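You operate a simulated robot arm through the tools that you are given. There is no shell and no other tool. Be economical: measure what you need, move in short steps, check, and stop when the job is done.

Carry out the task below with a simulated robot arm. There is one attempt and no reset: what you move stays moved.

Task
Leak-test the clamped valve with the purple cap turned tight on it.
Fine: pump into the green band only; vent, then put the cap back on its peg.

The check looks at the end state, three seconds after you hand in, the way a careful person would. Anything else that was tipped, shoved, dropped, spilled or broken makes it a failure. Lids that push on must go on centred and level and be pressed home; caps that screw on are set level and turned clockwise until they are tight.

Robot
A 7-joint arm with a two-finger parallel gripper, fixed in place. Base frame: the origin is at the foot of the arm, x ahead of it, y to its left, z up; the work surface is at about z = 0. Units: m, rad, N and s.
With the tool pointing down near the work surface it reaches from about 0.22 to 0.58 m from the base axis. Its first joint turns from -1.152 to 1.152 rad. Payload 2.5 kg.
The tool frame sits at the grasp point between the pads (the TCP): z along the fingers, y along the line on which they close. The tips reach 0.023 m beyond it. The gripper opens to 0.094 m. The fingers are 0.038 m wide and 0.01 m thick; the gripper's body (0.054 by 0.096 m) begins 0.039 m behind the TCP.
Orientation is that of the tool frame in the base frame, as a unit quaternion [x, y, z, w]. With the fingers straight down and closing along the base's y, the tool's x points along the base's -x, its y along +y and its z along -z.

Tools
- The arm moves only by the tool jog_arm. Its argument "plan" is a list of rows, each a list of 6 numbers: the shift along the base's x, y, z in m, then the turn, a rotation vector about the base's x, y, z in rad. In form: [[dx, dy, dz, wx, wy, wz], ...]. A call has 1 to 8 rows; each row shifts and turns the commanded pose from where the row before left it. "gripper" is the opening in per cent of the stroke, from 0 (shut) to 100 (fully open), set as the call begins (left out, the last holds). Rows are played at 5 a second. More than 0.05 m and 0.15 rad between two rows, or a gripper value outside its range, and nothing of the call is played. A pose out of reach is approached as far as the arm can. The call stops where the force on the tool passes 70 N (or 10 N more than at its start, if that is more) or the arm is blocked; 0.2 s more then pass. The fingers move at their own pace (about 0.108 m/s each) and stop on an object; they squeeze with about 44 N. The grip force told is the motor's: it shows also when the fingers shut on nothing. Time passes only in rows, and 0.2 s behind the last, so rows that do not move let the fingers close. It gives the time, the measured TCP pose, the force on the tool (base axes), the opening and the grip force at its end, in the units of the frame above (readings bear some noise).
- Cameras (640 x 400 px; columns grow to the right, rows downward): "scene" is fixed at [0.1089, -0.3995, 0.5534]; the picture's right is [0.90, -0.44, 0.00], its down [-0.21, -0.43, -0.88] and it looks along [0.38, 0.79, -0.48] (base axes); focal length 268 px, centre (320, 200). "wrist" rides on the gripper at [0.086, 0.016, -0.075] in the tool frame; the picture's right is [-0.18, 0.98, 0.00], its down [-0.58, -0.11, -0.81] and it looks along [-0.79, -0.15, 0.59] (tool axes); focal length 243 px, centre (320, 200). There is no depth. A picture from a camera that has moved, and an enlarged one, comes with that camera's place and axes in the base frame and with its lens.
- camera(camera): a new picture of that camera. It takes no simulated time.
- zoom(camera, box): a new picture of the part [left, top, right, bottom] of that camera's present view, enlarged. It takes no simulated time.
- hand_in(): hands the job in; it is judged then, once.

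Go step by step. Nothing tells you positions but the pictures and the camera data: compare them with the known pose of the tool, close in by small moves and look again before you grip or let go. The budget is 120 turns and 68 pictures, counting those below and the enlarged ones. Unless the task says otherwise, let go and move clear before handing in, and close with one line.

The tools are called as name(argument=value, ...) on one line, values as JSON. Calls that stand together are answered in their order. jog_arm: Moves the arm, as the interface text tells. Its arguments: {"type":"object","properties":{"plan":{"type":"array","items":{"type":"array","items":{"type":"number"}}},"gripper":{"type":"number"}},"required":["plan"]} The other tools are called the same way: camera (camera) takes a picture; zoom (camera, box) takes an enlarged picture of a part of a camera's view; hand_in () hands the job in.

At the start:

```text
time: 0.0
position: [0.2976, 0.1617, 0.3845]
ee_rot: [0.0, 1.0, 0.0, 0.0]
force: [1.1, 0.6, 1.0]
width: 0.0941
gripper_force: 0.1
```

scene: 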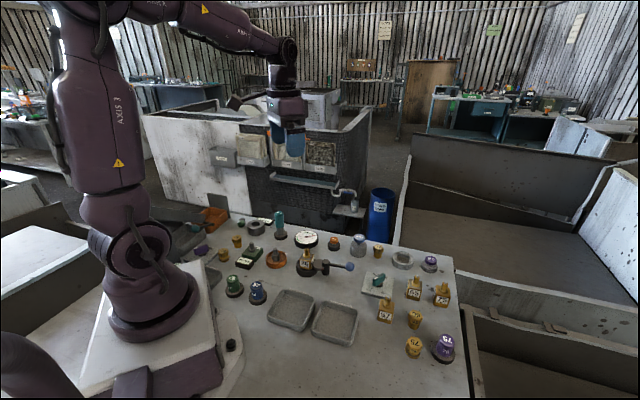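
wrist: 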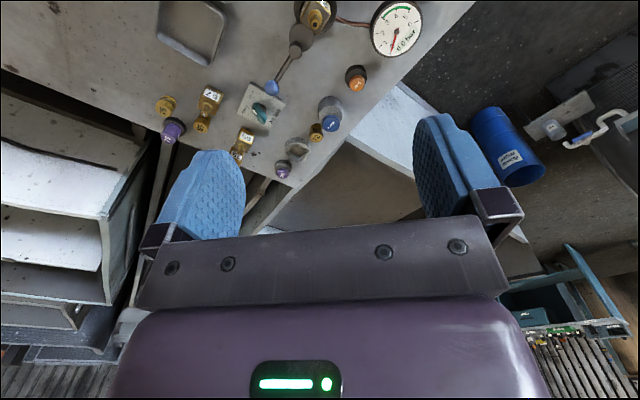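

I see a table with several caps, valves, a gauge, and trays. I'll zoom into the scene to identify things.

zoom(camera="scene", box=[180, 200, 340, 300])

zoom(camera="scene", box=[310, 220, 470, 320])

zoom(camera="scene", box=[350, 270, 470, 370])

```text
4.00 times, centred on (260, 250) of scene
camera zoom: at [0.1089, -0.3995, 0.5534], right [0.9, -0.44, 0.0], down [-0.21, -0.43, -0.88], along [0.38, 0.79, -0.48], focal length 1073 px, centre (560, 0)
```

zoom: 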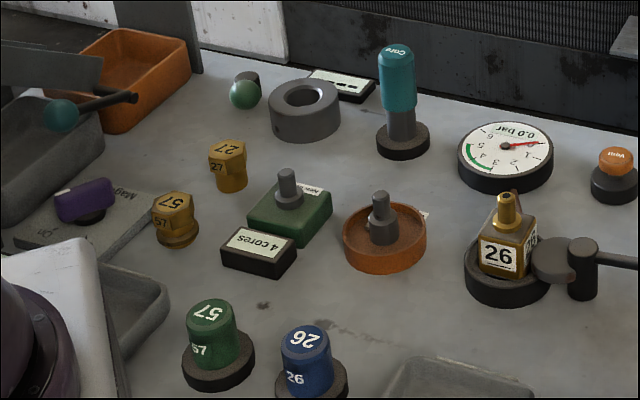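

```text
4.00 times, centred on (390, 270) of scene
camera zoom: at [0.1089, -0.3995, 0.5534], right [0.9, -0.44, 0.0], down [-0.21, -0.43, -0.88], along [0.38, 0.79, -0.48], focal length 1073 px, centre (40, -80)
```

zoom: 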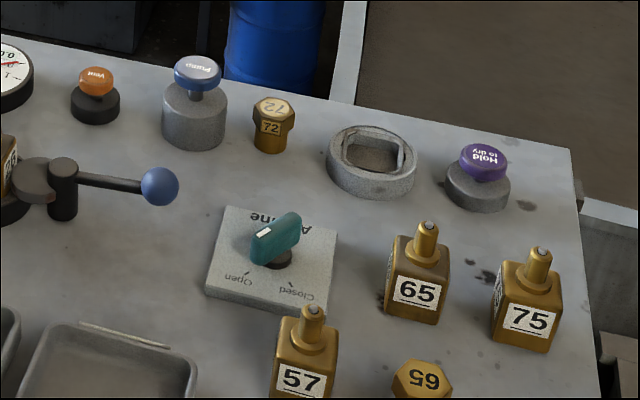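

```text
4.00 times, centred on (410, 320) of scene
camera zoom: at [0.1089, -0.3995, 0.5534], right [0.9, -0.44, 0.0], down [-0.21, -0.43, -0.88], along [0.38, 0.79, -0.48], focal length 1073 px, centre (-40, -280)
```

zoom: 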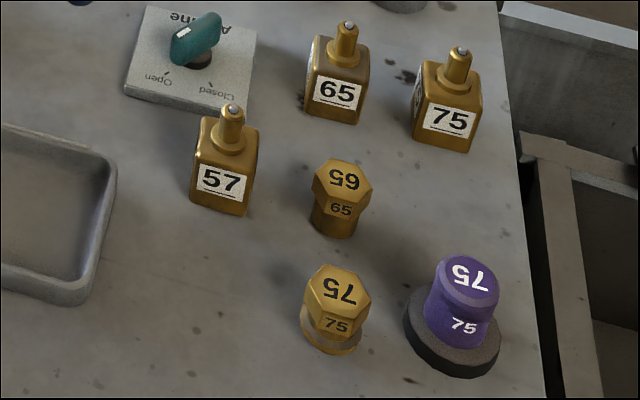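

I see the valve 26 in the clamp and a purple 75 cap on a peg at the right. Reading labels more closely before deciding.

zoom(camera="scene", box=[285, 225, 365, 280])

zoom(camera="scene", box=[355, 260, 405, 300])

zoom(camera="scene", box=[170, 200, 250, 260])

zoom(camera="wrist", box=[240, 0, 440, 130])

```text
7.27 times, centred on (325, 252) of scene
camera zoom: at [0.1089, -0.3995, 0.5534], right [0.9, -0.44, 0.0], down [-0.21, -0.43, -0.88], along [0.38, 0.79, -0.48], focal length 1950 px, centre (284, -182)
```

zoom: 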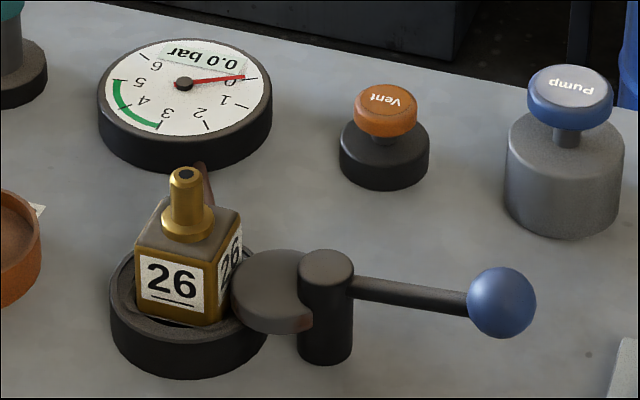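

```text
10.00 times, centred on (380, 280) of scene
camera zoom: at [0.1089, -0.3995, 0.5534], right [0.9, -0.44, 0.0], down [-0.21, -0.43, -0.88], along [0.38, 0.79, -0.48], focal length 2682 px, centre (-280, -600)
```

zoom: 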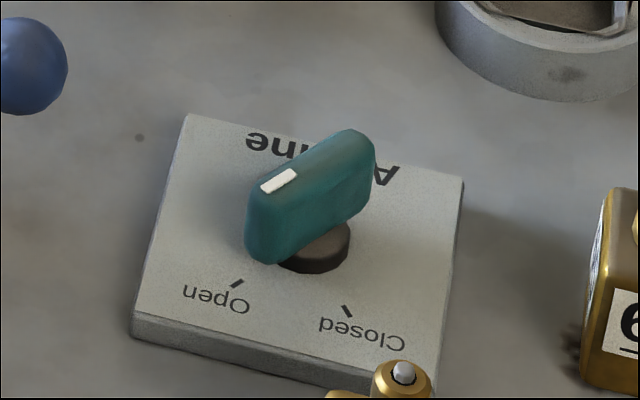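

```text
6.67 times, centred on (210, 230) of scene
camera zoom: at [0.1089, -0.3995, 0.5534], right [0.9, -0.44, 0.0], down [-0.21, -0.43, -0.88], along [0.38, 0.79, -0.48], focal length 1788 px, centre (1053, 0)
```

zoom: 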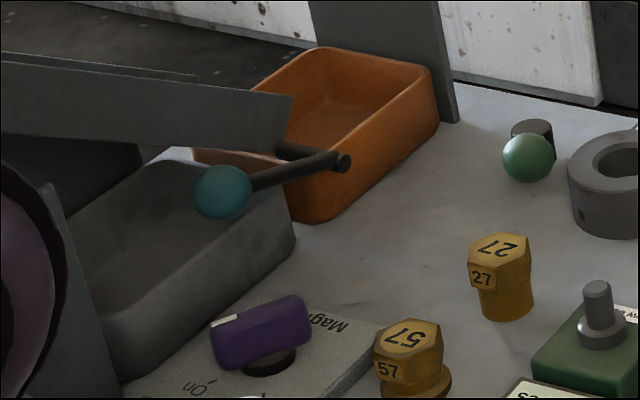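

```text
3.08 times, centred on (340, 65) of wrist
camera zoom: at [0.2109, 0.1789, 0.4586], right [0.18, 0.98, 0.0], down [0.58, -0.11, 0.81], along [0.79, -0.15, -0.59], focal length 746 px, centre (258, 615)
```

zoom: 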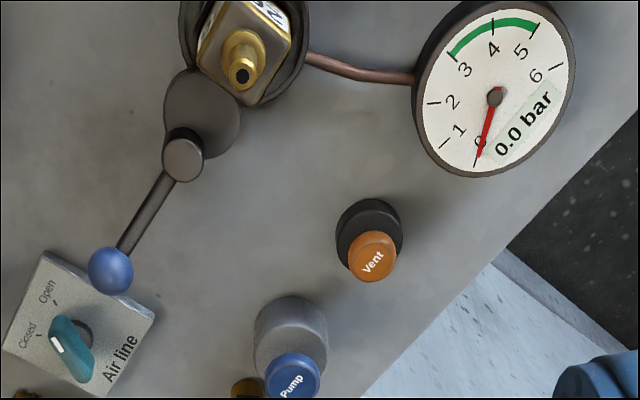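

Purple cap 75 sits on a black peg at about (0.48,-0.21), its top at about 0.055. The clamped valve 26 is at about (0.327,0.141), Vent at (0.44,0.19) and Pump at (0.50,0.135). I'll move high over toward the purple cap first.

jog_arm(plan=[[0.02, -0.044, -0.012, 0, 0, 0], [0.02, -0.044, -0.012, 0, 0, 0], [0.02, -0.044, -0.012, 0, 0, 0], [0.02, -0.044, -0.012, 0, 0, 0], [0.02, -0.044, -0.012, 0, 0, 0], [0.02, -0.044, -0.012, 0, 0, 0], [0.02, -0.044, -0.012, 0, 0, 0], [0.02, -0.044, -0.012, 0, 0, 0]], gripper=100)

jog_arm(plan=[[0.013, -0.009, -0.045, 0, 0, 0], [0.013, -0.009, -0.045, 0, 0, 0], [0, 0, -0.04, 0, 0, 0], [0, 0, 0, 0, 0, 0]])

camera(camera="wrist")

camera(camera="scene")

```text
time: 1.8
position: [0.4593, -0.19, 0.2886]
ee_rot: [0.001, 1.0, 0.0, 0.001]
force: [0.5, -0.4, 0.0]
width: 0.0945
gripper_force: 0.1
```

```text
time: 2.8
position: [0.4857, -0.2053, 0.1586]
ee_rot: [0.001, 1.0, 0.0, 0.0]
force: [-0.4, -0.1, -0.7]
width: 0.094
gripper_force: 0.0
```

```text
58 pictures are left
camera wrist: at [0.3992, -0.1884, 0.2322], right [0.18, 0.98, 0.0], down [0.58, -0.11, 0.81], along [0.79, -0.15, -0.59], focal length 243 px, centre (320, 200)
```

wrist: 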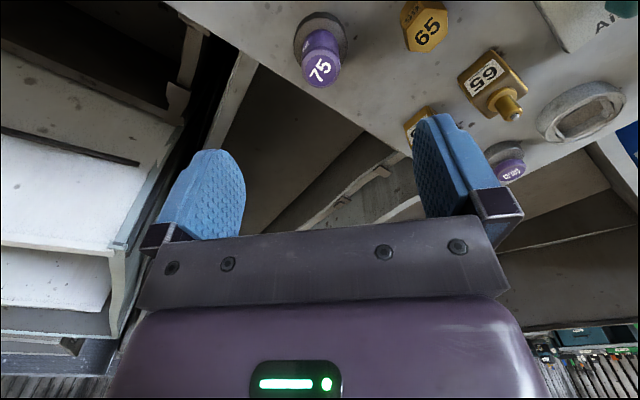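

```text
57 pictures are left
```

scene: 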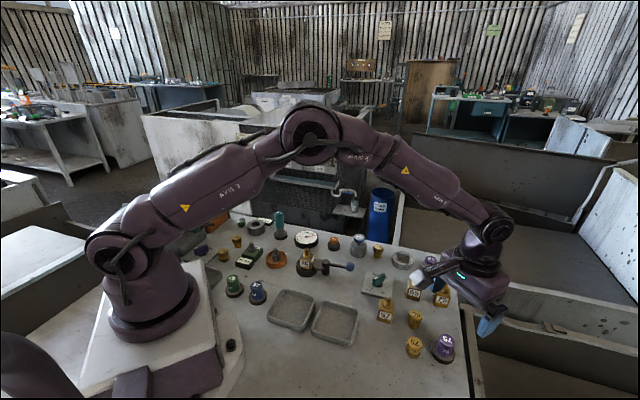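

The cap is at about (0.479,-0.204), slightly behind the TCP. I narrow the gripper to clear the brass 65 cap and descend partly.

jog_arm(plan=[[-0.006, 0.001, -0.03, 0, 0, 0], [0, 0, -0.03, 0, 0, 0], [0, 0, -0.01, 0, 0, 0], [0, 0, 0, 0, 0, 0]], gripper=65)

camera(camera="wrist")

zoom(camera="scene", box=[390, 270, 510, 370])

```text
time: 3.8
position: [0.4791, -0.2059, 0.0877]
ee_rot: [0.0, 1.0, -0.001, 0.001]
force: [0.0, 0.7, 0.2]
width: 0.0613
gripper_force: 0.1
```

```text
56 pictures are left
camera wrist: at [0.3921, -0.1901, 0.1616], right [0.18, 0.98, 0.0], down [0.58, -0.11, 0.81], along [0.79, -0.15, -0.59], focal length 243 px, centre (320, 200)
```

wrist: 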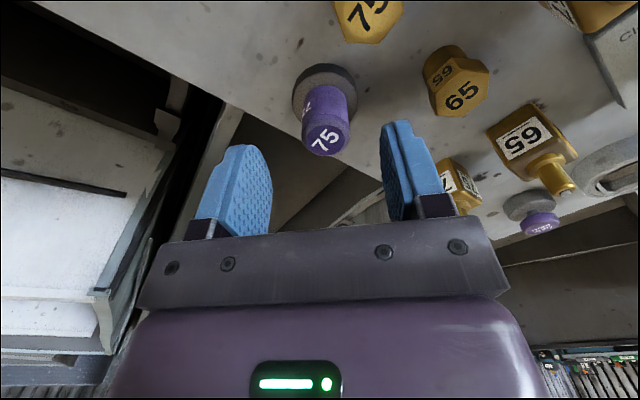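

```text
4.00 times, centred on (450, 320) of scene
camera zoom: at [0.1089, -0.3995, 0.5534], right [0.9, -0.44, 0.0], down [-0.21, -0.43, -0.88], along [0.38, 0.79, -0.48], focal length 1073 px, centre (-200, -280)
```

zoom: 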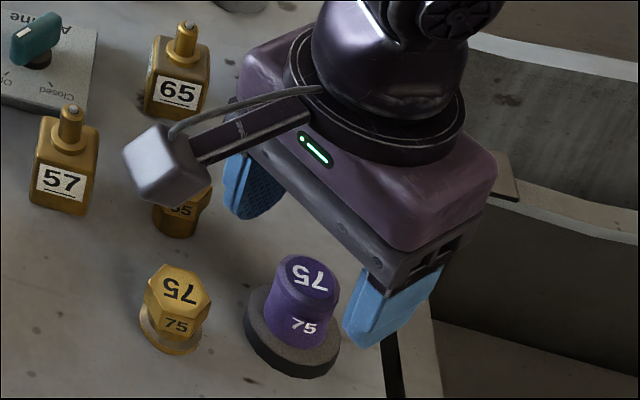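

The cap centre is about (0.483,-0.204) with its top at 0.045–0.055. I nudge and descend a bit more, then check.

jog_arm(plan=[[0.004, 0.002, -0.02, 0, 0, 0], [0, 0, -0.015, 0, 0, 0], [0, 0, 0, 0, 0, 0]])

camera(camera="wrist")

zoom(camera="scene", box=[400, 290, 500, 370])

```text
time: 4.6
position: [0.482, -0.2055, 0.0529]
ee_rot: [0.0, 1.0, 0.0, 0.0]
force: [-0.3, -0.2, -0.5]
width: 0.0608
gripper_force: 0.0
```

```text
54 pictures are left
camera wrist: at [0.3954, -0.188, 0.1265], right [0.18, 0.98, 0.0], down [0.58, -0.11, 0.81], along [0.79, -0.15, -0.59], focal length 243 px, centre (320, 200)
```

wrist: 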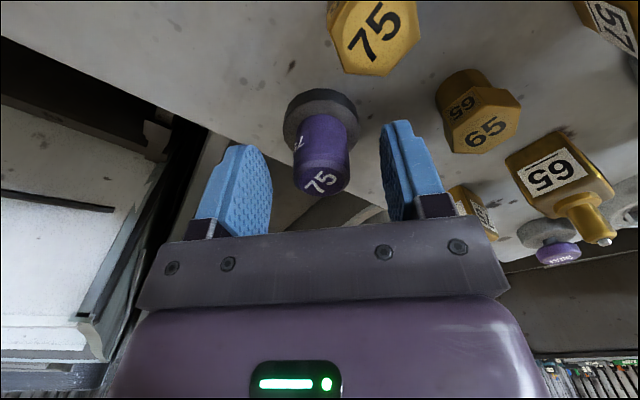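

```text
5.00 times, centred on (450, 330) of scene
camera zoom: at [0.1089, -0.3995, 0.5534], right [0.9, -0.44, 0.0], down [-0.21, -0.43, -0.88], along [0.38, 0.79, -0.48], focal length 1341 px, centre (-330, -450)
```

zoom: 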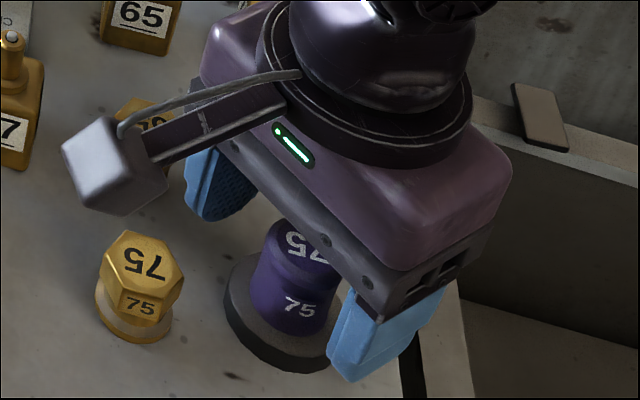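

Cap is centred between the pads. I descend 12 mm and close.

jog_arm(plan=[[0.002, 0.001, -0.012, 0, 0, 0], [0, 0, 0, 0, 0, 0]])

jog_arm(plan=[[0, 0, 0, 0, 0, 0], [0, 0, 0, 0, 0, 0], [0, 0, 0, 0, 0, 0]], gripper=0)

camera(camera="wrist")

```text
time: 5.2
position: [0.4851, -0.2039, 0.0417]
ee_rot: [0.0, 1.0, 0.001, 0.0]
force: [-0.6, -0.3, -0.4]
width: 0.061
gripper_force: 0.1
```

```text
time: 6.0
position: [0.4846, -0.2041, 0.0409]
ee_rot: [0.0, 1.0, -0.001, -0.001]
force: [0.1, 0.5, 3.1]
width: 0.0281
gripper_force: 43.9
```

```text
52 pictures are left
camera wrist: at [0.3972, -0.1866, 0.1155], right [0.18, 0.98, 0.0], down [0.58, -0.11, 0.81], along [0.79, -0.15, -0.59], focal length 243 px, centre (320, 200)
```

wrist: 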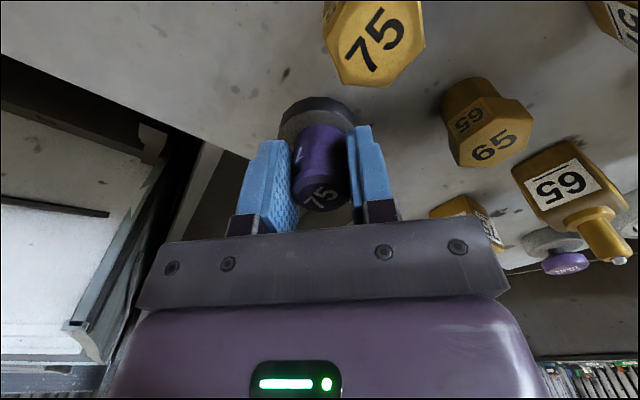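

Gripped at 28 mm. Now I lift straight up.

jog_arm(plan=[[0, 0, 0.01, 0, 0, 0], [0, 0, 0.015, 0, 0, 0], [0, 0, 0.025, 0, 0, 0], [0, 0, 0.04, 0, 0, 0], [0, 0, 0.04, 0, 0, 0], [0, 0, 0, 0, 0, 0]])

camera(camera="wrist")

zoom(camera="scene", box=[390, 260, 510, 370])

```text
time: 7.4
position: [0.4829, -0.2031, 0.1708]
ee_rot: [0.0, 1.0, 0.0, -0.001]
force: [0.4, -0.5, -0.4]
width: 0.0282
gripper_force: 43.8
```

```text
51 pictures are left
camera wrist: at [0.3955, -0.1857, 0.2452], right [0.18, 0.98, 0.0], down [0.58, -0.11, 0.81], along [0.79, -0.15, -0.59], focal length 243 px, centre (320, 200)
```

wrist: 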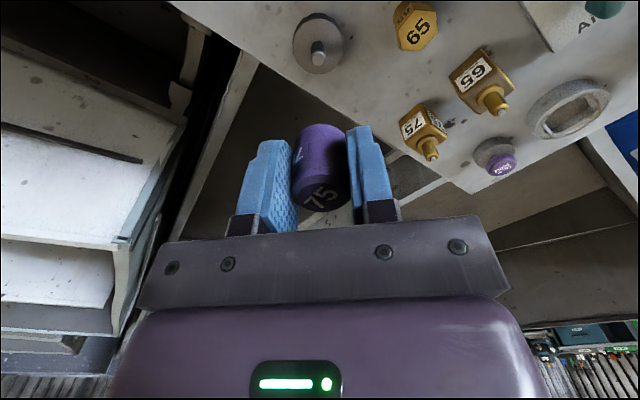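

```text
3.64 times, centred on (450, 315) of scene
camera zoom: at [0.1089, -0.3995, 0.5533], right [0.9, -0.44, 0.0], down [-0.21, -0.43, -0.88], along [0.38, 0.79, -0.48], focal length 975 px, centre (-153, -218)
```

zoom: 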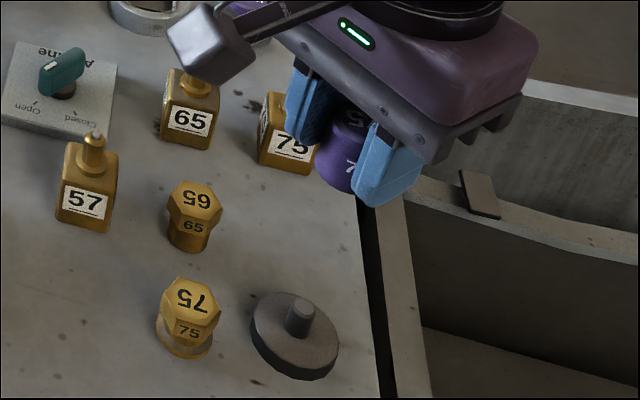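

The cap is held level and the peg is bare. I zoom on the peg from here to calibrate the cap's offset in the grip.

zoom(camera="wrist", box=[260, 0, 380, 80])

```text
5.00 times, centred on (320, 40) of wrist
camera zoom: at [0.3955, -0.1857, 0.2452], right [0.18, 0.98, 0.0], down [0.58, -0.11, 0.81], along [0.79, -0.15, -0.59], focal length 1213 px, centre (320, 1000)
```

zoom: 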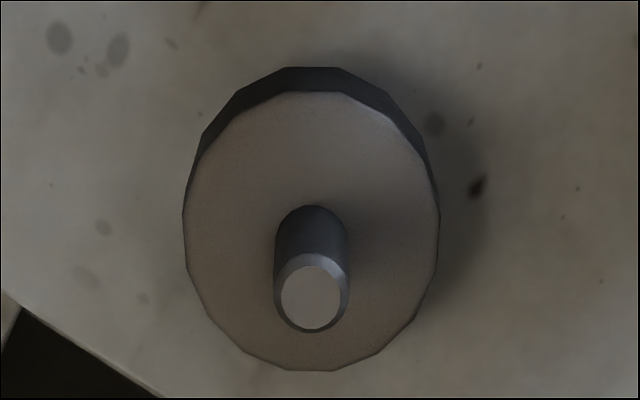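

Peg axis works out to (0.485,-0.2035), matching the TCP, so the cap is centred in the grip. Now I carry it above the clamped valve.

jog_arm(plan=[[0, 0, 0.03, 0, 0, 0], [-0.0226, 0.0443, 0, 0, 0, 0], [-0.0226, 0.0443, 0, 0, 0, 0], [-0.0226, 0.0443, 0, 0, 0, 0], [-0.0226, 0.0443, 0, 0, 0, 0], [-0.0226, 0.0443, 0, 0, 0, 0], [-0.0226, 0.0443, 0, 0, 0, 0], [-0.0226, 0.0443, 0, 0, 0, 0]])

jog_arm(plan=[[0, 0.033, 0, 0, 0, 0], [0, 0, 0, 0, 0, 0], [0, 0, 0, 0, 0, 0]])

camera(camera="wrist")

zoom(camera="scene", box=[240, 170, 400, 290])

```text
time: 9.2
position: [0.326, 0.1069, 0.2027]
ee_rot: [0.0, 1.0, 0.001, 0.0]
force: [0.7, -0.8, -0.5]
width: 0.0283
gripper_force: 44.1
```

```text
time: 10.0
position: [0.3268, 0.1379, 0.2017]
ee_rot: [0.0, 1.0, 0.0, 0.0]
force: [0.3, -0.5, -0.7]
width: 0.0284
gripper_force: 44.0
```

```text
48 pictures are left
camera wrist: at [0.24, 0.1551, 0.2759], right [0.18, 0.98, 0.0], down [0.58, -0.11, 0.81], along [0.79, -0.15, -0.59], focal length 243 px, centre (320, 200)
```

wrist: 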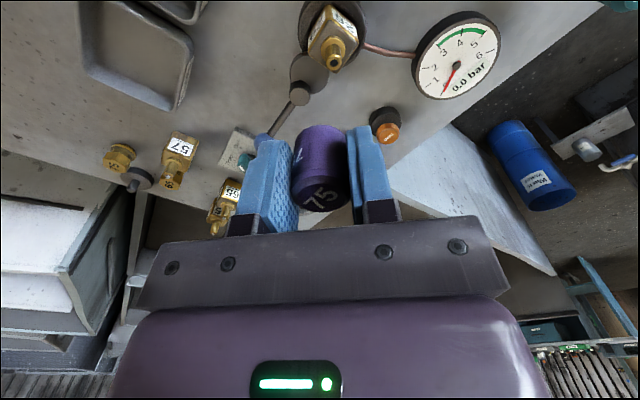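

```text
3.33 times, centred on (320, 230) of scene
camera zoom: at [0.1089, -0.3995, 0.5534], right [0.9, -0.44, 0.0], down [-0.21, -0.43, -0.88], along [0.38, 0.79, -0.48], focal length 894 px, centre (320, 100)
```

zoom: 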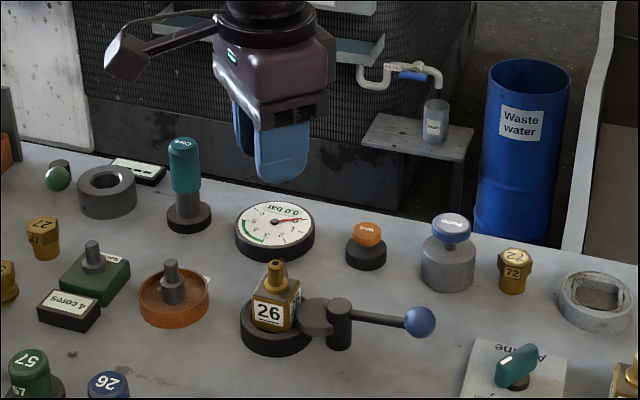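

Nozzle is visible at the top of the wrist view; zoom to measure it.

zoom(camera="wrist", box=[280, 0, 400, 80])

```text
5.00 times, centred on (340, 40) of wrist
camera zoom: at [0.24, 0.1551, 0.2759], right [0.18, 0.98, 0.0], down [0.58, -0.11, 0.81], along [0.79, -0.15, -0.59], focal length 1213 px, centre (220, 1000)
```

zoom: 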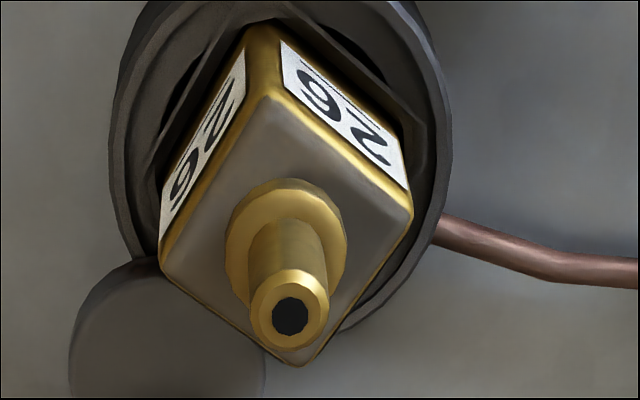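

Nozzle top about (0.332,0.149,0.073). I shift over it and descend to re-triangulate.

jog_arm(plan=[[0.005, 0.0115, -0.03, 0, 0, 0], [0, 0, -0.03, 0, 0, 0], [0, 0, 0, 0, 0, 0], [0, 0, 0, 0, 0, 0]])

zoom(camera="wrist", box=[240, 0, 400, 100])

zoom(camera="scene", box=[270, 190, 350, 290])

```text
time: 11.0
position: [0.3314, 0.1471, 0.1419]
ee_rot: [0.0, 1.0, 0.0, 0.001]
force: [1.1, -0.5, -0.7]
width: 0.0284
gripper_force: 43.6
```

```text
4.00 times, centred on (320, 50) of wrist
camera zoom: at [0.245, 0.1656, 0.2156], right [0.18, 0.98, 0.0], down [0.58, -0.11, 0.81], along [0.79, -0.15, -0.59], focal length 970 px, centre (320, 800)
```

zoom: 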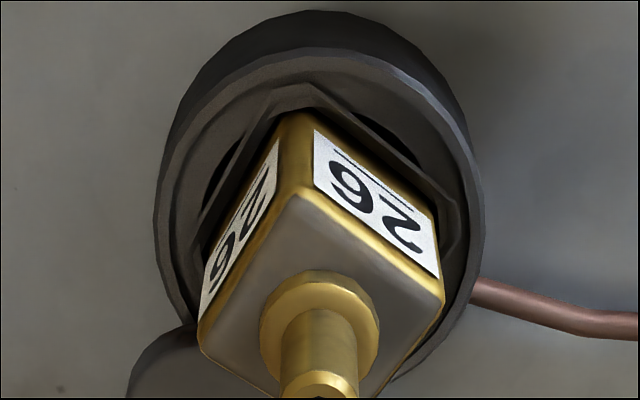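

```text
4.00 times, centred on (310, 240) of scene
camera zoom: at [0.1089, -0.3995, 0.5534], right [0.9, -0.44, 0.0], down [-0.21, -0.43, -0.88], along [0.38, 0.79, -0.48], focal length 1073 px, centre (360, 40)
```

zoom: 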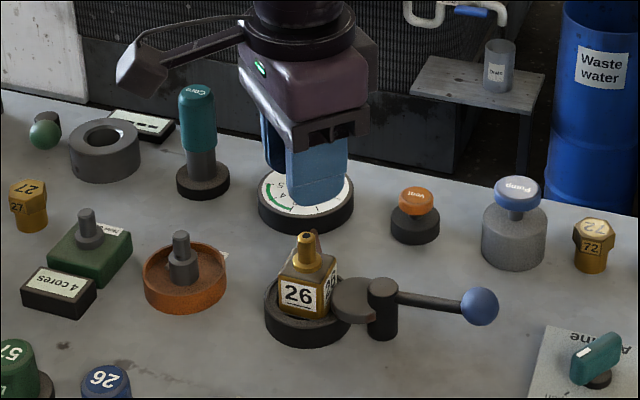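

Need the nozzle rim itself, just cropped; one more zoom.

zoom(camera="wrist", box=[240, 50, 400, 150])

```text
4.00 times, centred on (320, 100) of wrist
camera zoom: at [0.245, 0.1656, 0.2156], right [0.18, 0.98, 0.0], down [0.58, -0.11, 0.81], along [0.79, -0.15, -0.59], focal length 970 px, centre (320, 600)
```

zoom: 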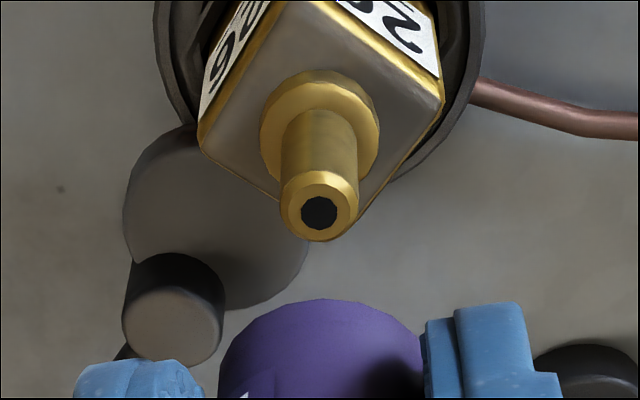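

Triangulated nozzle top: (0.329,0.150,0.078); the cap is within about 2 mm of its axis. I shift back 2 mm and descend until the cap is just above the nozzle.

jog_arm(plan=[[-0.002, 0.0005, -0.012, 0, 0, 0], [0, 0, -0.012, 0, 0, 0], [0, 0, 0, 0, 0, 0], [0, 0, 0, 0, 0, 0]])

zoom(camera="wrist", box=[240, 80, 400, 180])

zoom(camera="scene", box=[270, 210, 350, 260])

```text
time: 12.0
position: [0.3301, 0.151, 0.118]
ee_rot: [0.0, 1.0, 0.0, 0.0]
force: [0.3, 0.3, -0.6]
width: 0.0285
gripper_force: 43.9
```

```text
4.00 times, centred on (320, 130) of wrist
camera zoom: at [0.2423, 0.1675, 0.1916], right [0.18, 0.98, 0.0], down [0.58, -0.11, 0.81], along [0.79, -0.15, -0.59], focal length 970 px, centre (320, 480)
```

zoom: 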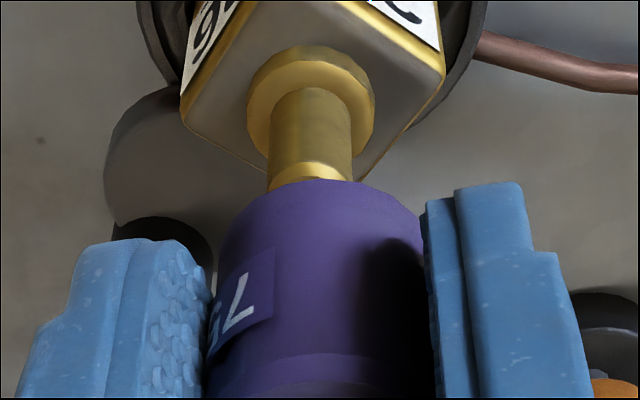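

```text
8.00 times, centred on (310, 235) of scene
camera zoom: at [0.1089, -0.3995, 0.5534], right [0.9, -0.44, 0.0], down [-0.21, -0.43, -0.88], along [0.38, 0.79, -0.48], focal length 2145 px, centre (400, -80)
```

zoom: 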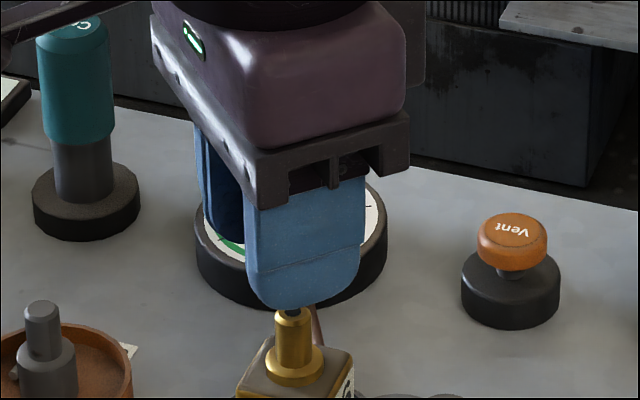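

Laterally the nozzle is about 1.2 mm to the camera's left; fore/aft seems aligned. I correct and lower gently.

jog_arm(plan=[[0.0, -0.0012, -0.003, 0, 0, 0], [0, 0, -0.003, 0, 0, 0], [0, 0, -0.002, 0, 0, 0], [0, 0, 0, 0, 0, 0]])

zoom(camera="wrist", box=[240, 80, 400, 180])

zoom(camera="scene", box=[286, 226, 326, 266])

```text
time: 13.0
position: [0.3286, 0.1498, 0.1099]
ee_rot: [0.0, 1.0, -0.001, 0.0]
force: [-1.2, 0.4, -0.1]
width: 0.0285
gripper_force: 44.3
```

```text
4.00 times, centred on (320, 130) of wrist
camera zoom: at [0.2423, 0.1668, 0.1831], right [0.18, 0.98, 0.0], down [0.58, -0.11, 0.81], along [0.79, -0.15, -0.59], focal length 970 px, centre (320, 480)
```

zoom: 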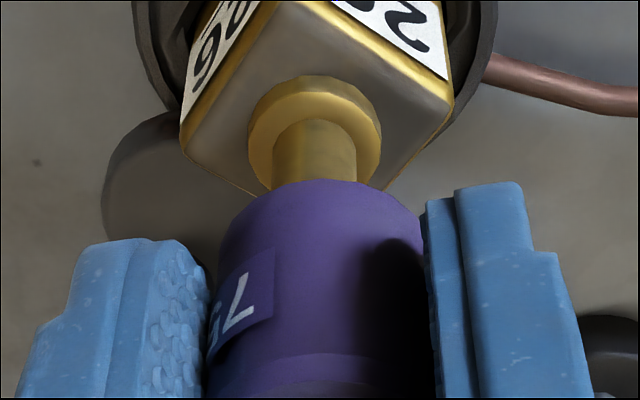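

```text
10.00 times, centred on (306, 246) of scene
camera zoom: at [0.1089, -0.3995, 0.5534], right [0.9, -0.44, 0.0], down [-0.21, -0.43, -0.88], along [0.38, 0.79, -0.48], focal length 2682 px, centre (460, -260)
```

zoom: 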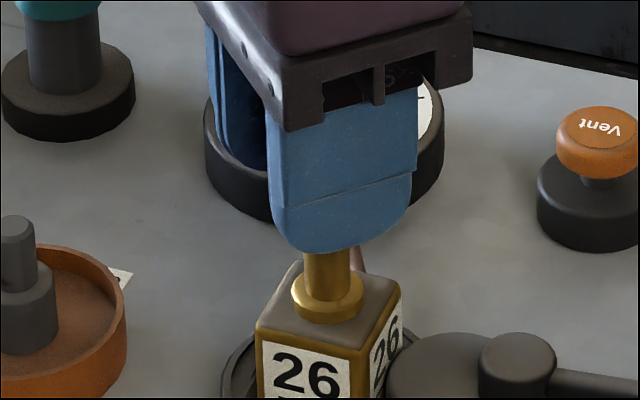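

Lateral is near perfect but fore/aft is less certain. I raise slightly and turn the gripper counter-clockwise 1.2 rad, which gives an orthogonal wrist view and winds up for tightening.

jog_arm(plan=[[0, -0.0005, 0.006, 0, 0, 0.15], [0, 0, 0, 0, 0, 0.15], [0, 0, 0, 0, 0, 0.15], [0, 0, 0, 0, 0, 0.15], [0, 0, 0, 0, 0, 0.15], [0, 0, 0, 0, 0, 0.15], [0, 0, 0, 0, 0, 0.15], [0, 0, 0, 0, 0, 0.15]])

jog_arm(plan=[[0, 0, 0, 0, 0, 0.15], [0, 0, 0, 0, 0, 0.15], [0, 0, 0, 0, 0, 0], [0, 0, 0, 0, 0, 0]])

zoom(camera="wrist", box=[240, 80, 400, 180])

```text
time: 14.8
position: [0.3276, 0.1487, 0.1163]
ee_rot: [-0.566, 0.825, 0.001, 0.0]
force: [0.2, -1.0, 0.4]
width: 0.0286
gripper_force: 43.8
```

```text
time: 15.8
position: [0.3288, 0.1493, 0.1153]
ee_rot: [-0.682, 0.731, 0.0, 0.001]
force: [-0.4, 0.1, -0.1]
width: 0.0284
gripper_force: 44.1
```

```text
4.00 times, centred on (320, 130) of wrist
camera zoom: at [0.3059, 0.0647, 0.1897], right [-0.97, 0.25, 0.0], down [0.15, 0.57, 0.81], along [0.2, 0.78, -0.59], focal length 970 px, centre (320, 480)
```

zoom: 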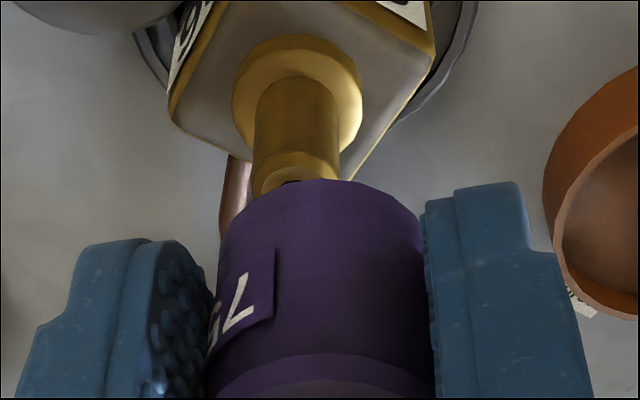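

The orthogonal view shows the nozzle 3 mm toward +x, agreeing with the scene camera. I correct that and lower to near contact.

jog_arm(plan=[[0.003, -0.0006, 0, 0, 0, 0], [0, 0, -0.003, 0, 0, 0], [0, 0, 0, 0, 0, 0], [0, 0, 0, 0, 0, 0]])

zoom(camera="wrist", box=[240, 80, 400, 180])

```text
time: 16.8
position: [0.3324, 0.1481, 0.1128]
ee_rot: [-0.681, 0.732, 0.0, 0.0]
force: [-0.5, -0.4, -0.4]
width: 0.0282
gripper_force: 43.6
```

```text
4.00 times, centred on (320, 130) of wrist
camera zoom: at [0.309, 0.0641, 0.1862], right [-0.97, 0.25, 0.0], down [0.15, 0.57, 0.81], along [0.2, 0.78, -0.59], focal length 970 px, centre (320, 480)
```

zoom: 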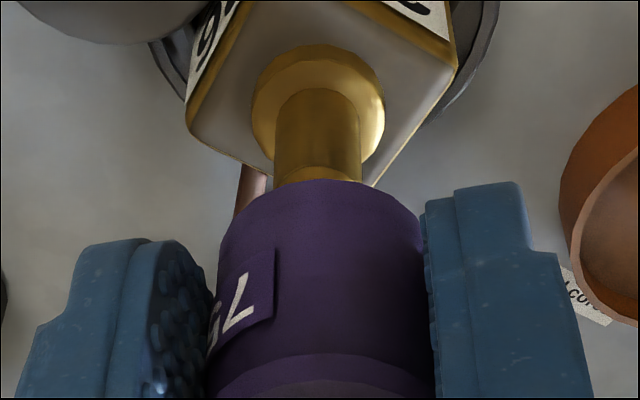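

Now centred in this view too. I lower in small steps watching the force.

jog_arm(plan=[[0, 0, -0.003, 0, 0, 0], [0, 0, -0.003, 0, 0, 0], [0, 0, -0.002, 0, 0, 0], [0, 0, 0, 0, 0, 0]])

jog_arm(plan=[[0, 0, -0.002, 0, 0, 0], [0, 0, -0.001, 0, 0, 0], [0, 0, 0, 0, 0, 0]])

```text
time: 17.8
position: [0.3328, 0.1483, 0.1043]
ee_rot: [-0.682, 0.731, 0.0, 0.0]
force: [-0.6, 0.3, 0.2]
width: 0.0285
gripper_force: 44.5
```

```text
time: 18.6
position: [0.3315, 0.1498, 0.1014]
ee_rot: [-0.682, 0.732, 0.0, 0.0]
force: [0.4, -0.2, -0.8]
width: 0.0287
gripper_force: 43.4
```

No contact yet; continue.

jog_arm(plan=[[0, 0, -0.002, 0, 0, 0], [0, 0, -0.002, 0, 0, 0], [0, 0, 0, 0, 0, 0]])

jog_arm(plan=[[0, 0, -0.002, 0, 0, 0], [0, 0, -0.001, 0, 0, 0], [0, 0, 0, 0, 0, 0]])

zoom(camera="wrist", box=[240, 80, 400, 180])

```text
time: 19.4
position: [0.3319, 0.149, 0.0975]
ee_rot: [-0.681, 0.732, -0.001, 0.0]
force: [2.8, -3.9, 3.2]
width: 0.0284
gripper_force: 44.3
```

```text
time: 20.2
position: [0.3317, 0.1492, 0.0947]
ee_rot: [-0.681, 0.733, -0.001, -0.001]
force: [2.6, -11.6, 2.2]
width: 0.0282
gripper_force: 44.0
```

```text
4.00 times, centred on (320, 130) of wrist
camera zoom: at [0.3091, 0.0637, 0.1682], right [-0.97, 0.25, 0.0], down [0.15, 0.57, 0.81], along [0.21, 0.78, -0.59], focal length 970 px, centre (320, 480)
```

zoom: 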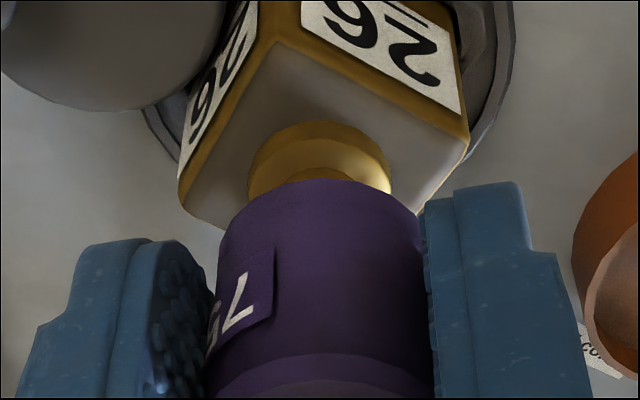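

The cap is going over the nozzle with a side force in -y. I relieve by shifting 1 mm in -y.

jog_arm(plan=[[0.0003, -0.001, 0, 0, 0, 0], [0, 0, 0, 0, 0, 0]])

jog_arm(plan=[[0, 0, -0.001, 0, 0, 0], [0, 0, -0.001, 0, 0, 0], [0, 0, 0, 0, 0, 0]])

```text
time: 20.8
position: [0.332, 0.148, 0.0946]
ee_rot: [-0.682, 0.732, 0.001, 0.0]
force: [1.5, -6.1, -2.5]
width: 0.0286
gripper_force: 43.8
```

```text
time: 21.6
position: [0.3314, 0.148, 0.0927]
ee_rot: [-0.681, 0.732, 0.0, -0.001]
force: [-1.4, -8.6, 3.5]
width: 0.0285
gripper_force: 43.9
```

Reducing the side force further, then continuing down.

jog_arm(plan=[[0, -0.0012, 0, 0, 0, 0], [0, 0, 0, 0, 0, 0]])

jog_arm(plan=[[0, 0, -0.001, 0, 0, 0], [0, 0, -0.001, 0, 0, 0], [0, 0, 0, 0, 0, 0]])

zoom(camera="wrist", box=[240, 80, 400, 180])

```text
time: 22.2
position: [0.3318, 0.148, 0.0918]
ee_rot: [-0.682, 0.731, 0.001, -0.001]
force: [-1.1, 0.1, 0.2]
width: 0.0284
gripper_force: 43.9
```

```text
time: 23.0
position: [0.332, 0.1468, 0.09]
ee_rot: [-0.681, 0.732, 0.001, 0.0]
force: [0.0, -0.6, -0.4]
width: 0.0285
gripper_force: 43.9
```

```text
4.00 times, centred on (320, 130) of wrist
camera zoom: at [0.3092, 0.0623, 0.1643], right [-0.97, 0.25, 0.0], down [0.15, 0.57, 0.81], along [0.2, 0.78, -0.59], focal length 970 px, centre (320, 480)
```

zoom: 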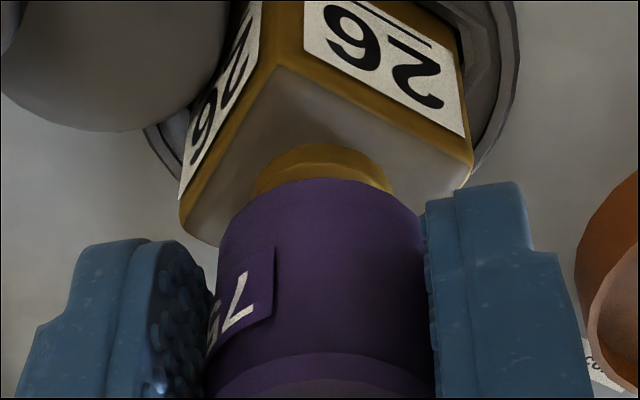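

Forces are near zero; continue down until it rests.

jog_arm(plan=[[0, 0, -0.001, 0, 0, 0], [0, 0, -0.001, 0, 0, 0], [0, 0, -0.001, 0, 0, 0], [0, 0, 0, 0, 0, 0]])

jog_arm(plan=[[0, 0, -0.001, 0, 0, 0], [0, 0, -0.001, 0, 0, 0], [0, 0, 0, 0, 0, 0]])

```text
time: 24.0
position: [0.3323, 0.146, 0.088]
ee_rot: [-0.681, 0.732, 0.0, 0.0]
force: [-0.2, -0.3, -0.4]
width: 0.0283
gripper_force: 44.4
```

```text
time: 24.8
position: [0.3317, 0.1462, 0.0854]
ee_rot: [-0.681, 0.732, -0.001, 0.0]
force: [0.8, -0.2, 0.4]
width: 0.0284
gripper_force: 43.9
```

Still free; checking view.

zoom(camera="wrist", box=[240, 80, 400, 180])

zoom(camera="scene", box=[276, 216, 336, 276])

```text
4.00 times, centred on (320, 130) of wrist
camera zoom: at [0.3087, 0.062, 0.1595], right [-0.97, 0.25, 0.0], down [0.15, 0.57, 0.81], along [0.2, 0.78, -0.59], focal length 970 px, centre (320, 480)
```

zoom: 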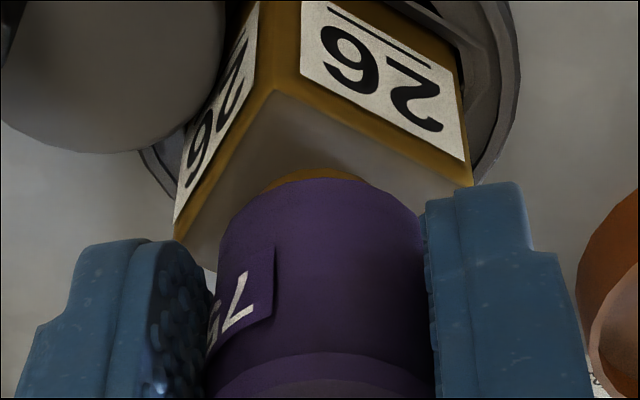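

```text
6.67 times, centred on (306, 246) of scene
camera zoom: at [0.1089, -0.3995, 0.5534], right [0.9, -0.44, 0.0], down [-0.21, -0.43, -0.88], along [0.38, 0.79, -0.48], focal length 1788 px, centre (413, -107)
```

zoom: 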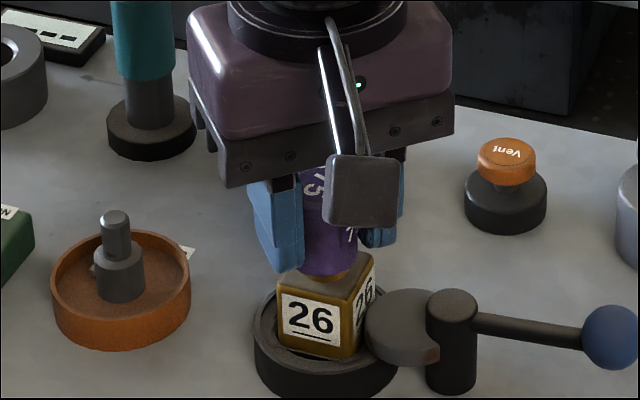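

The cap is near the collar. A little more until resistance.

jog_arm(plan=[[0, 0, -0.001, 0, 0, 0], [0, 0, -0.001, 0, 0, 0], [0, 0, 0, 0, 0, 0]])

jog_arm(plan=[[0, 0, -0.001, 0, 0, 0], [0, 0, -0.001, 0, 0, 0], [0, 0, 0, 0, 0, 0]])

```text
time: 25.6
position: [0.3322, 0.1468, 0.0845]
ee_rot: [-0.681, 0.732, 0.0, -0.001]
force: [-5.9, -2.9, 19.1]
width: 0.0283
gripper_force: 44.0
```

```text
time: 26.4
position: [0.3329, 0.1473, 0.0826]
ee_rot: [-0.682, 0.732, -0.002, 0.001]
force: [-17.3, -5.6, 63.8]
width: 0.0282
gripper_force: 43.7
```

Contact at z≈0.0845. I ease off to a light push and turn clockwise.

jog_arm(plan=[[-0.0003, 0, 0.0015, 0, 0, 0], [0, 0, 0, 0, 0, 0]])

jog_arm(plan=[[0, 0, 0, 0, 0, -0.15], [0, 0, 0, 0, 0, -0.15], [0, 0, -0.0001, 0, 0, -0.15], [0, 0, 0, 0, 0, -0.15], [0, 0, -0.0001, 0, 0, -0.15], [0, 0, 0, 0, 0, -0.15], [0, 0, 0, 0, 0, 0]])

```text
time: 27.0
position: [0.3325, 0.1467, 0.0843]
ee_rot: [-0.682, 0.731, 0.0, 0.002]
force: [-2.7, -0.8, 34.6]
width: 0.0284
gripper_force: 43.8
```

```text
time: 28.6
position: [0.3296, 0.1472, 0.0829]
ee_rot: [-0.295, 0.955, -0.001, -0.004]
force: [-32.1, -4.1, 57.7]
width: 0.0284
gripper_force: 43.4
```

A sideways load built up because the cap axis sits a few mm ahead of the TCP. I shift to relieve it.

jog_arm(plan=[[-0.002, 0.001, 0.001, 0, 0, 0], [0, 0, 0, 0, 0, 0]])

camera(camera="wrist")

```text
time: 29.2
position: [0.3307, 0.1464, 0.0842]
ee_rot: [-0.295, 0.955, 0.0, 0.0]
force: [-18.7, -4.8, 36.0]
width: 0.0281
gripper_force: 43.7
```

```text
32 pictures are left
camera wrist: at [0.2488, 0.1122, 0.158], right [-0.4, 0.92, 0.0], down [0.54, 0.24, 0.81], along [0.74, 0.32, -0.59], focal length 243 px, centre (320, 200)
```

wrist: 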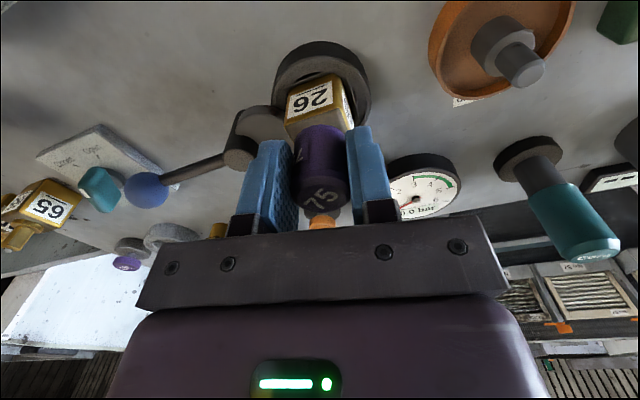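

I relieve the load, then release and re-grip with the TCP centred on the nozzle axis (≈0.3325,0.149).

jog_arm(plan=[[-0.001, 0, 0.0015, 0, 0, 0], [0, 0, 0, 0, 0, 0]])

jog_arm(plan=[[0, 0, 0, 0, 0, 0], [0, 0, 0, 0, 0, 0], [0, 0, 0, 0, 0, 0]], gripper=50)

camera(camera="wrist")

```text
time: 29.8
position: [0.3286, 0.147, 0.0853]
ee_rot: [-0.296, 0.955, 0.0, 0.001]
force: [3.5, 0.5, -10.2]
width: 0.0284
gripper_force: 43.9
```

```text
time: 30.6
position: [0.3282, 0.1461, 0.0852]
ee_rot: [-0.296, 0.955, 0.0, 0.001]
force: [0.5, -0.4, 0.5]
width: 0.0469
gripper_force: 0.0
```

```text
31 pictures are left
camera wrist: at [0.2474, 0.1123, 0.1594], right [-0.4, 0.92, 0.0], down [0.54, 0.24, 0.81], along [0.74, 0.32, -0.59], focal length 243 px, centre (320, 200)
```

wrist: 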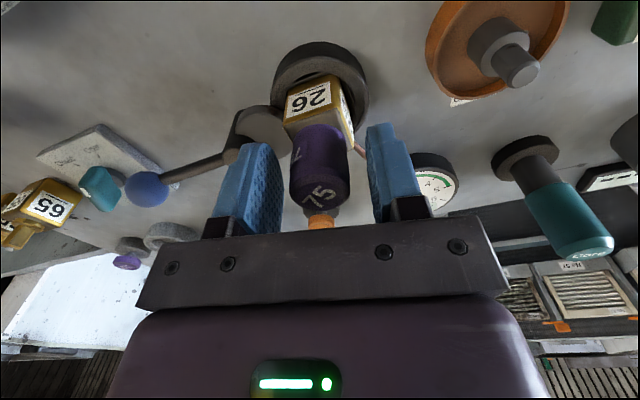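

The cap resisted lifting, so the thread has caught. I centre the TCP on the axis, wind back counter-clockwise with open fingers, then re-grip.

jog_arm(plan=[[0.0022, 0.0017, 0, 0, 0, 0], [0.0021, 0.0017, 0, 0, 0, 0.15], [0, 0, 0, 0, 0, 0.15], [0, 0, 0, 0, 0, 0.15], [0, 0, 0, 0, 0, 0.15], [0, 0, 0, 0, 0, 0.15], [0, 0, 0, 0, 0, 0.15], [0, 0, 0, 0, 0, 0.15]])

jog_arm(plan=[[0, 0, 0, 0, 0, 0.15], [0, 0, 0, 0, 0, 0.15], [0, 0, 0, 0, 0, 0.15], [0, 0, 0, 0, 0, 0], [0, 0, 0, 0, 0, 0]])

camera(camera="wrist")

```text
time: 32.4
position: [0.3328, 0.1517, 0.085]
ee_rot: [0.735, -0.679, 0.0, 0.0]
force: [0.1, 0.5, -0.1]
width: 0.0469
gripper_force: 0.1
```

```text
time: 33.6
position: [0.332, 0.1514, 0.0847]
ee_rot: [0.868, -0.497, 0.0, 0.0]
force: [0.1, 0.2, -0.4]
width: 0.0471
gripper_force: 0.1
```

```text
30 pictures are left
camera wrist: at [0.3614, 0.0687, 0.159], right [-0.94, -0.34, 0.0], down [-0.2, 0.56, 0.81], along [-0.27, 0.76, -0.59], focal length 243 px, centre (320, 200)
```

wrist: 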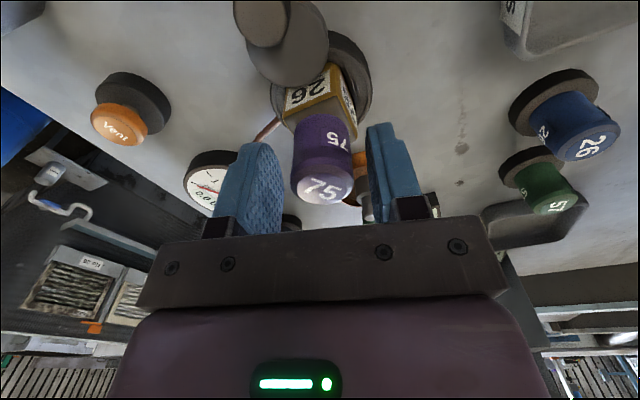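

Centred. Re-grip and turn clockwise.

jog_arm(plan=[[0, 0, 0, 0, 0, 0], [0, 0, 0, 0, 0, 0], [0, 0, 0, 0, 0, 0]], gripper=0)

jog_arm(plan=[[0, 0, 0, 0, 0, -0.15], [0, 0, -0.0001, 0, 0, -0.15], [0, 0, 0, 0, 0, -0.15], [0, 0, -0.0001, 0, 0, -0.15], [0, 0, 0, 0, 0, -0.15], [0, 0, -0.0001, 0, 0, -0.15], [0, 0, 0, 0, 0, -0.15], [0, 0, -0.0001, 0, 0, -0.15]])

```text
time: 34.4
position: [0.3314, 0.1499, 0.0843]
ee_rot: [0.867, -0.498, -0.001, 0.001]
force: [-7.7, -5.5, 2.6]
width: 0.0287
gripper_force: 43.9
```

```text
time: 36.2
position: [0.334, 0.1505, 0.084]
ee_rot: [-0.433, 0.902, -0.002, 0.001]
force: [10.3, -4.4, -34.9]
width: 0.0281
gripper_force: 43.5
```

The thread is pulling the tool down; I follow by lowering and keep turning.

jog_arm(plan=[[-0.0003, 0, -0.0008, 0, 0, 0], [0, 0, -0.0007, 0, 0, 0], [0, 0, 0, 0, 0, 0]])

jog_arm(plan=[[0, 0, -0.0002, 0, 0, -0.15], [0, 0, -0.0002, 0, 0, -0.15], [0, 0, -0.0002, 0, 0, -0.15], [0, 0, -0.0002, 0, 0, -0.15], [0, 0, -0.0002, 0, 0, -0.15], [0, 0, -0.0002, 0, 0, -0.15], [0, 0, 0, 0, 0, 0]])

```text
time: 37.0
position: [0.3342, 0.15, 0.084]
ee_rot: [-0.433, 0.901, -0.001, 0.001]
force: [-3.2, -11.6, 27.6]
width: 0.0281
gripper_force: 43.8
```

```text
time: 38.6
position: [0.3365, 0.1476, 0.0857]
ee_rot: [0.003, 1.0, -0.002, 0.004]
force: [11.8, -25.4, 48.5]
width: 0.0282
gripper_force: 43.6
```

Forces rose; let me look before continuing.

zoom(camera="wrist", box=[240, 60, 400, 220])

zoom(camera="scene", box=[266, 206, 346, 286])

```text
2.50 times, centred on (320, 140) of wrist
camera zoom: at [0.2485, 0.1665, 0.1573], right [0.19, 0.98, 0.0], down [0.57, -0.11, 0.81], along [0.8, -0.15, -0.58], focal length 606 px, centre (320, 350)
```

zoom: 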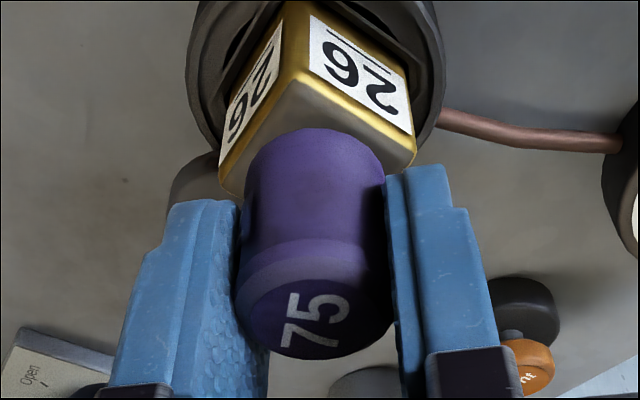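

```text
5.00 times, centred on (306, 246) of scene
camera zoom: at [0.1087, -0.3996, 0.5534], right [0.9, -0.44, 0.0], down [-0.21, -0.43, -0.88], along [0.38, 0.79, -0.48], focal length 1341 px, centre (390, -30)
```

zoom: 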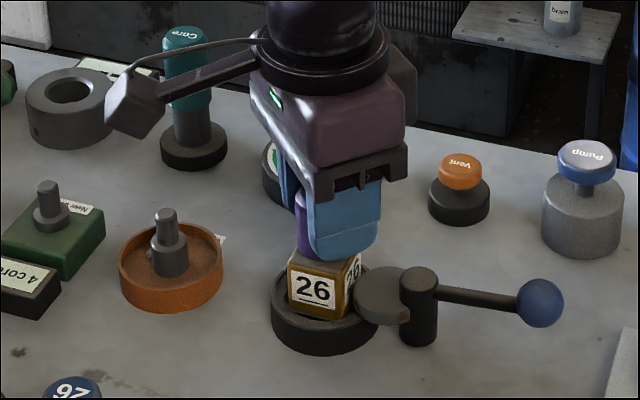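

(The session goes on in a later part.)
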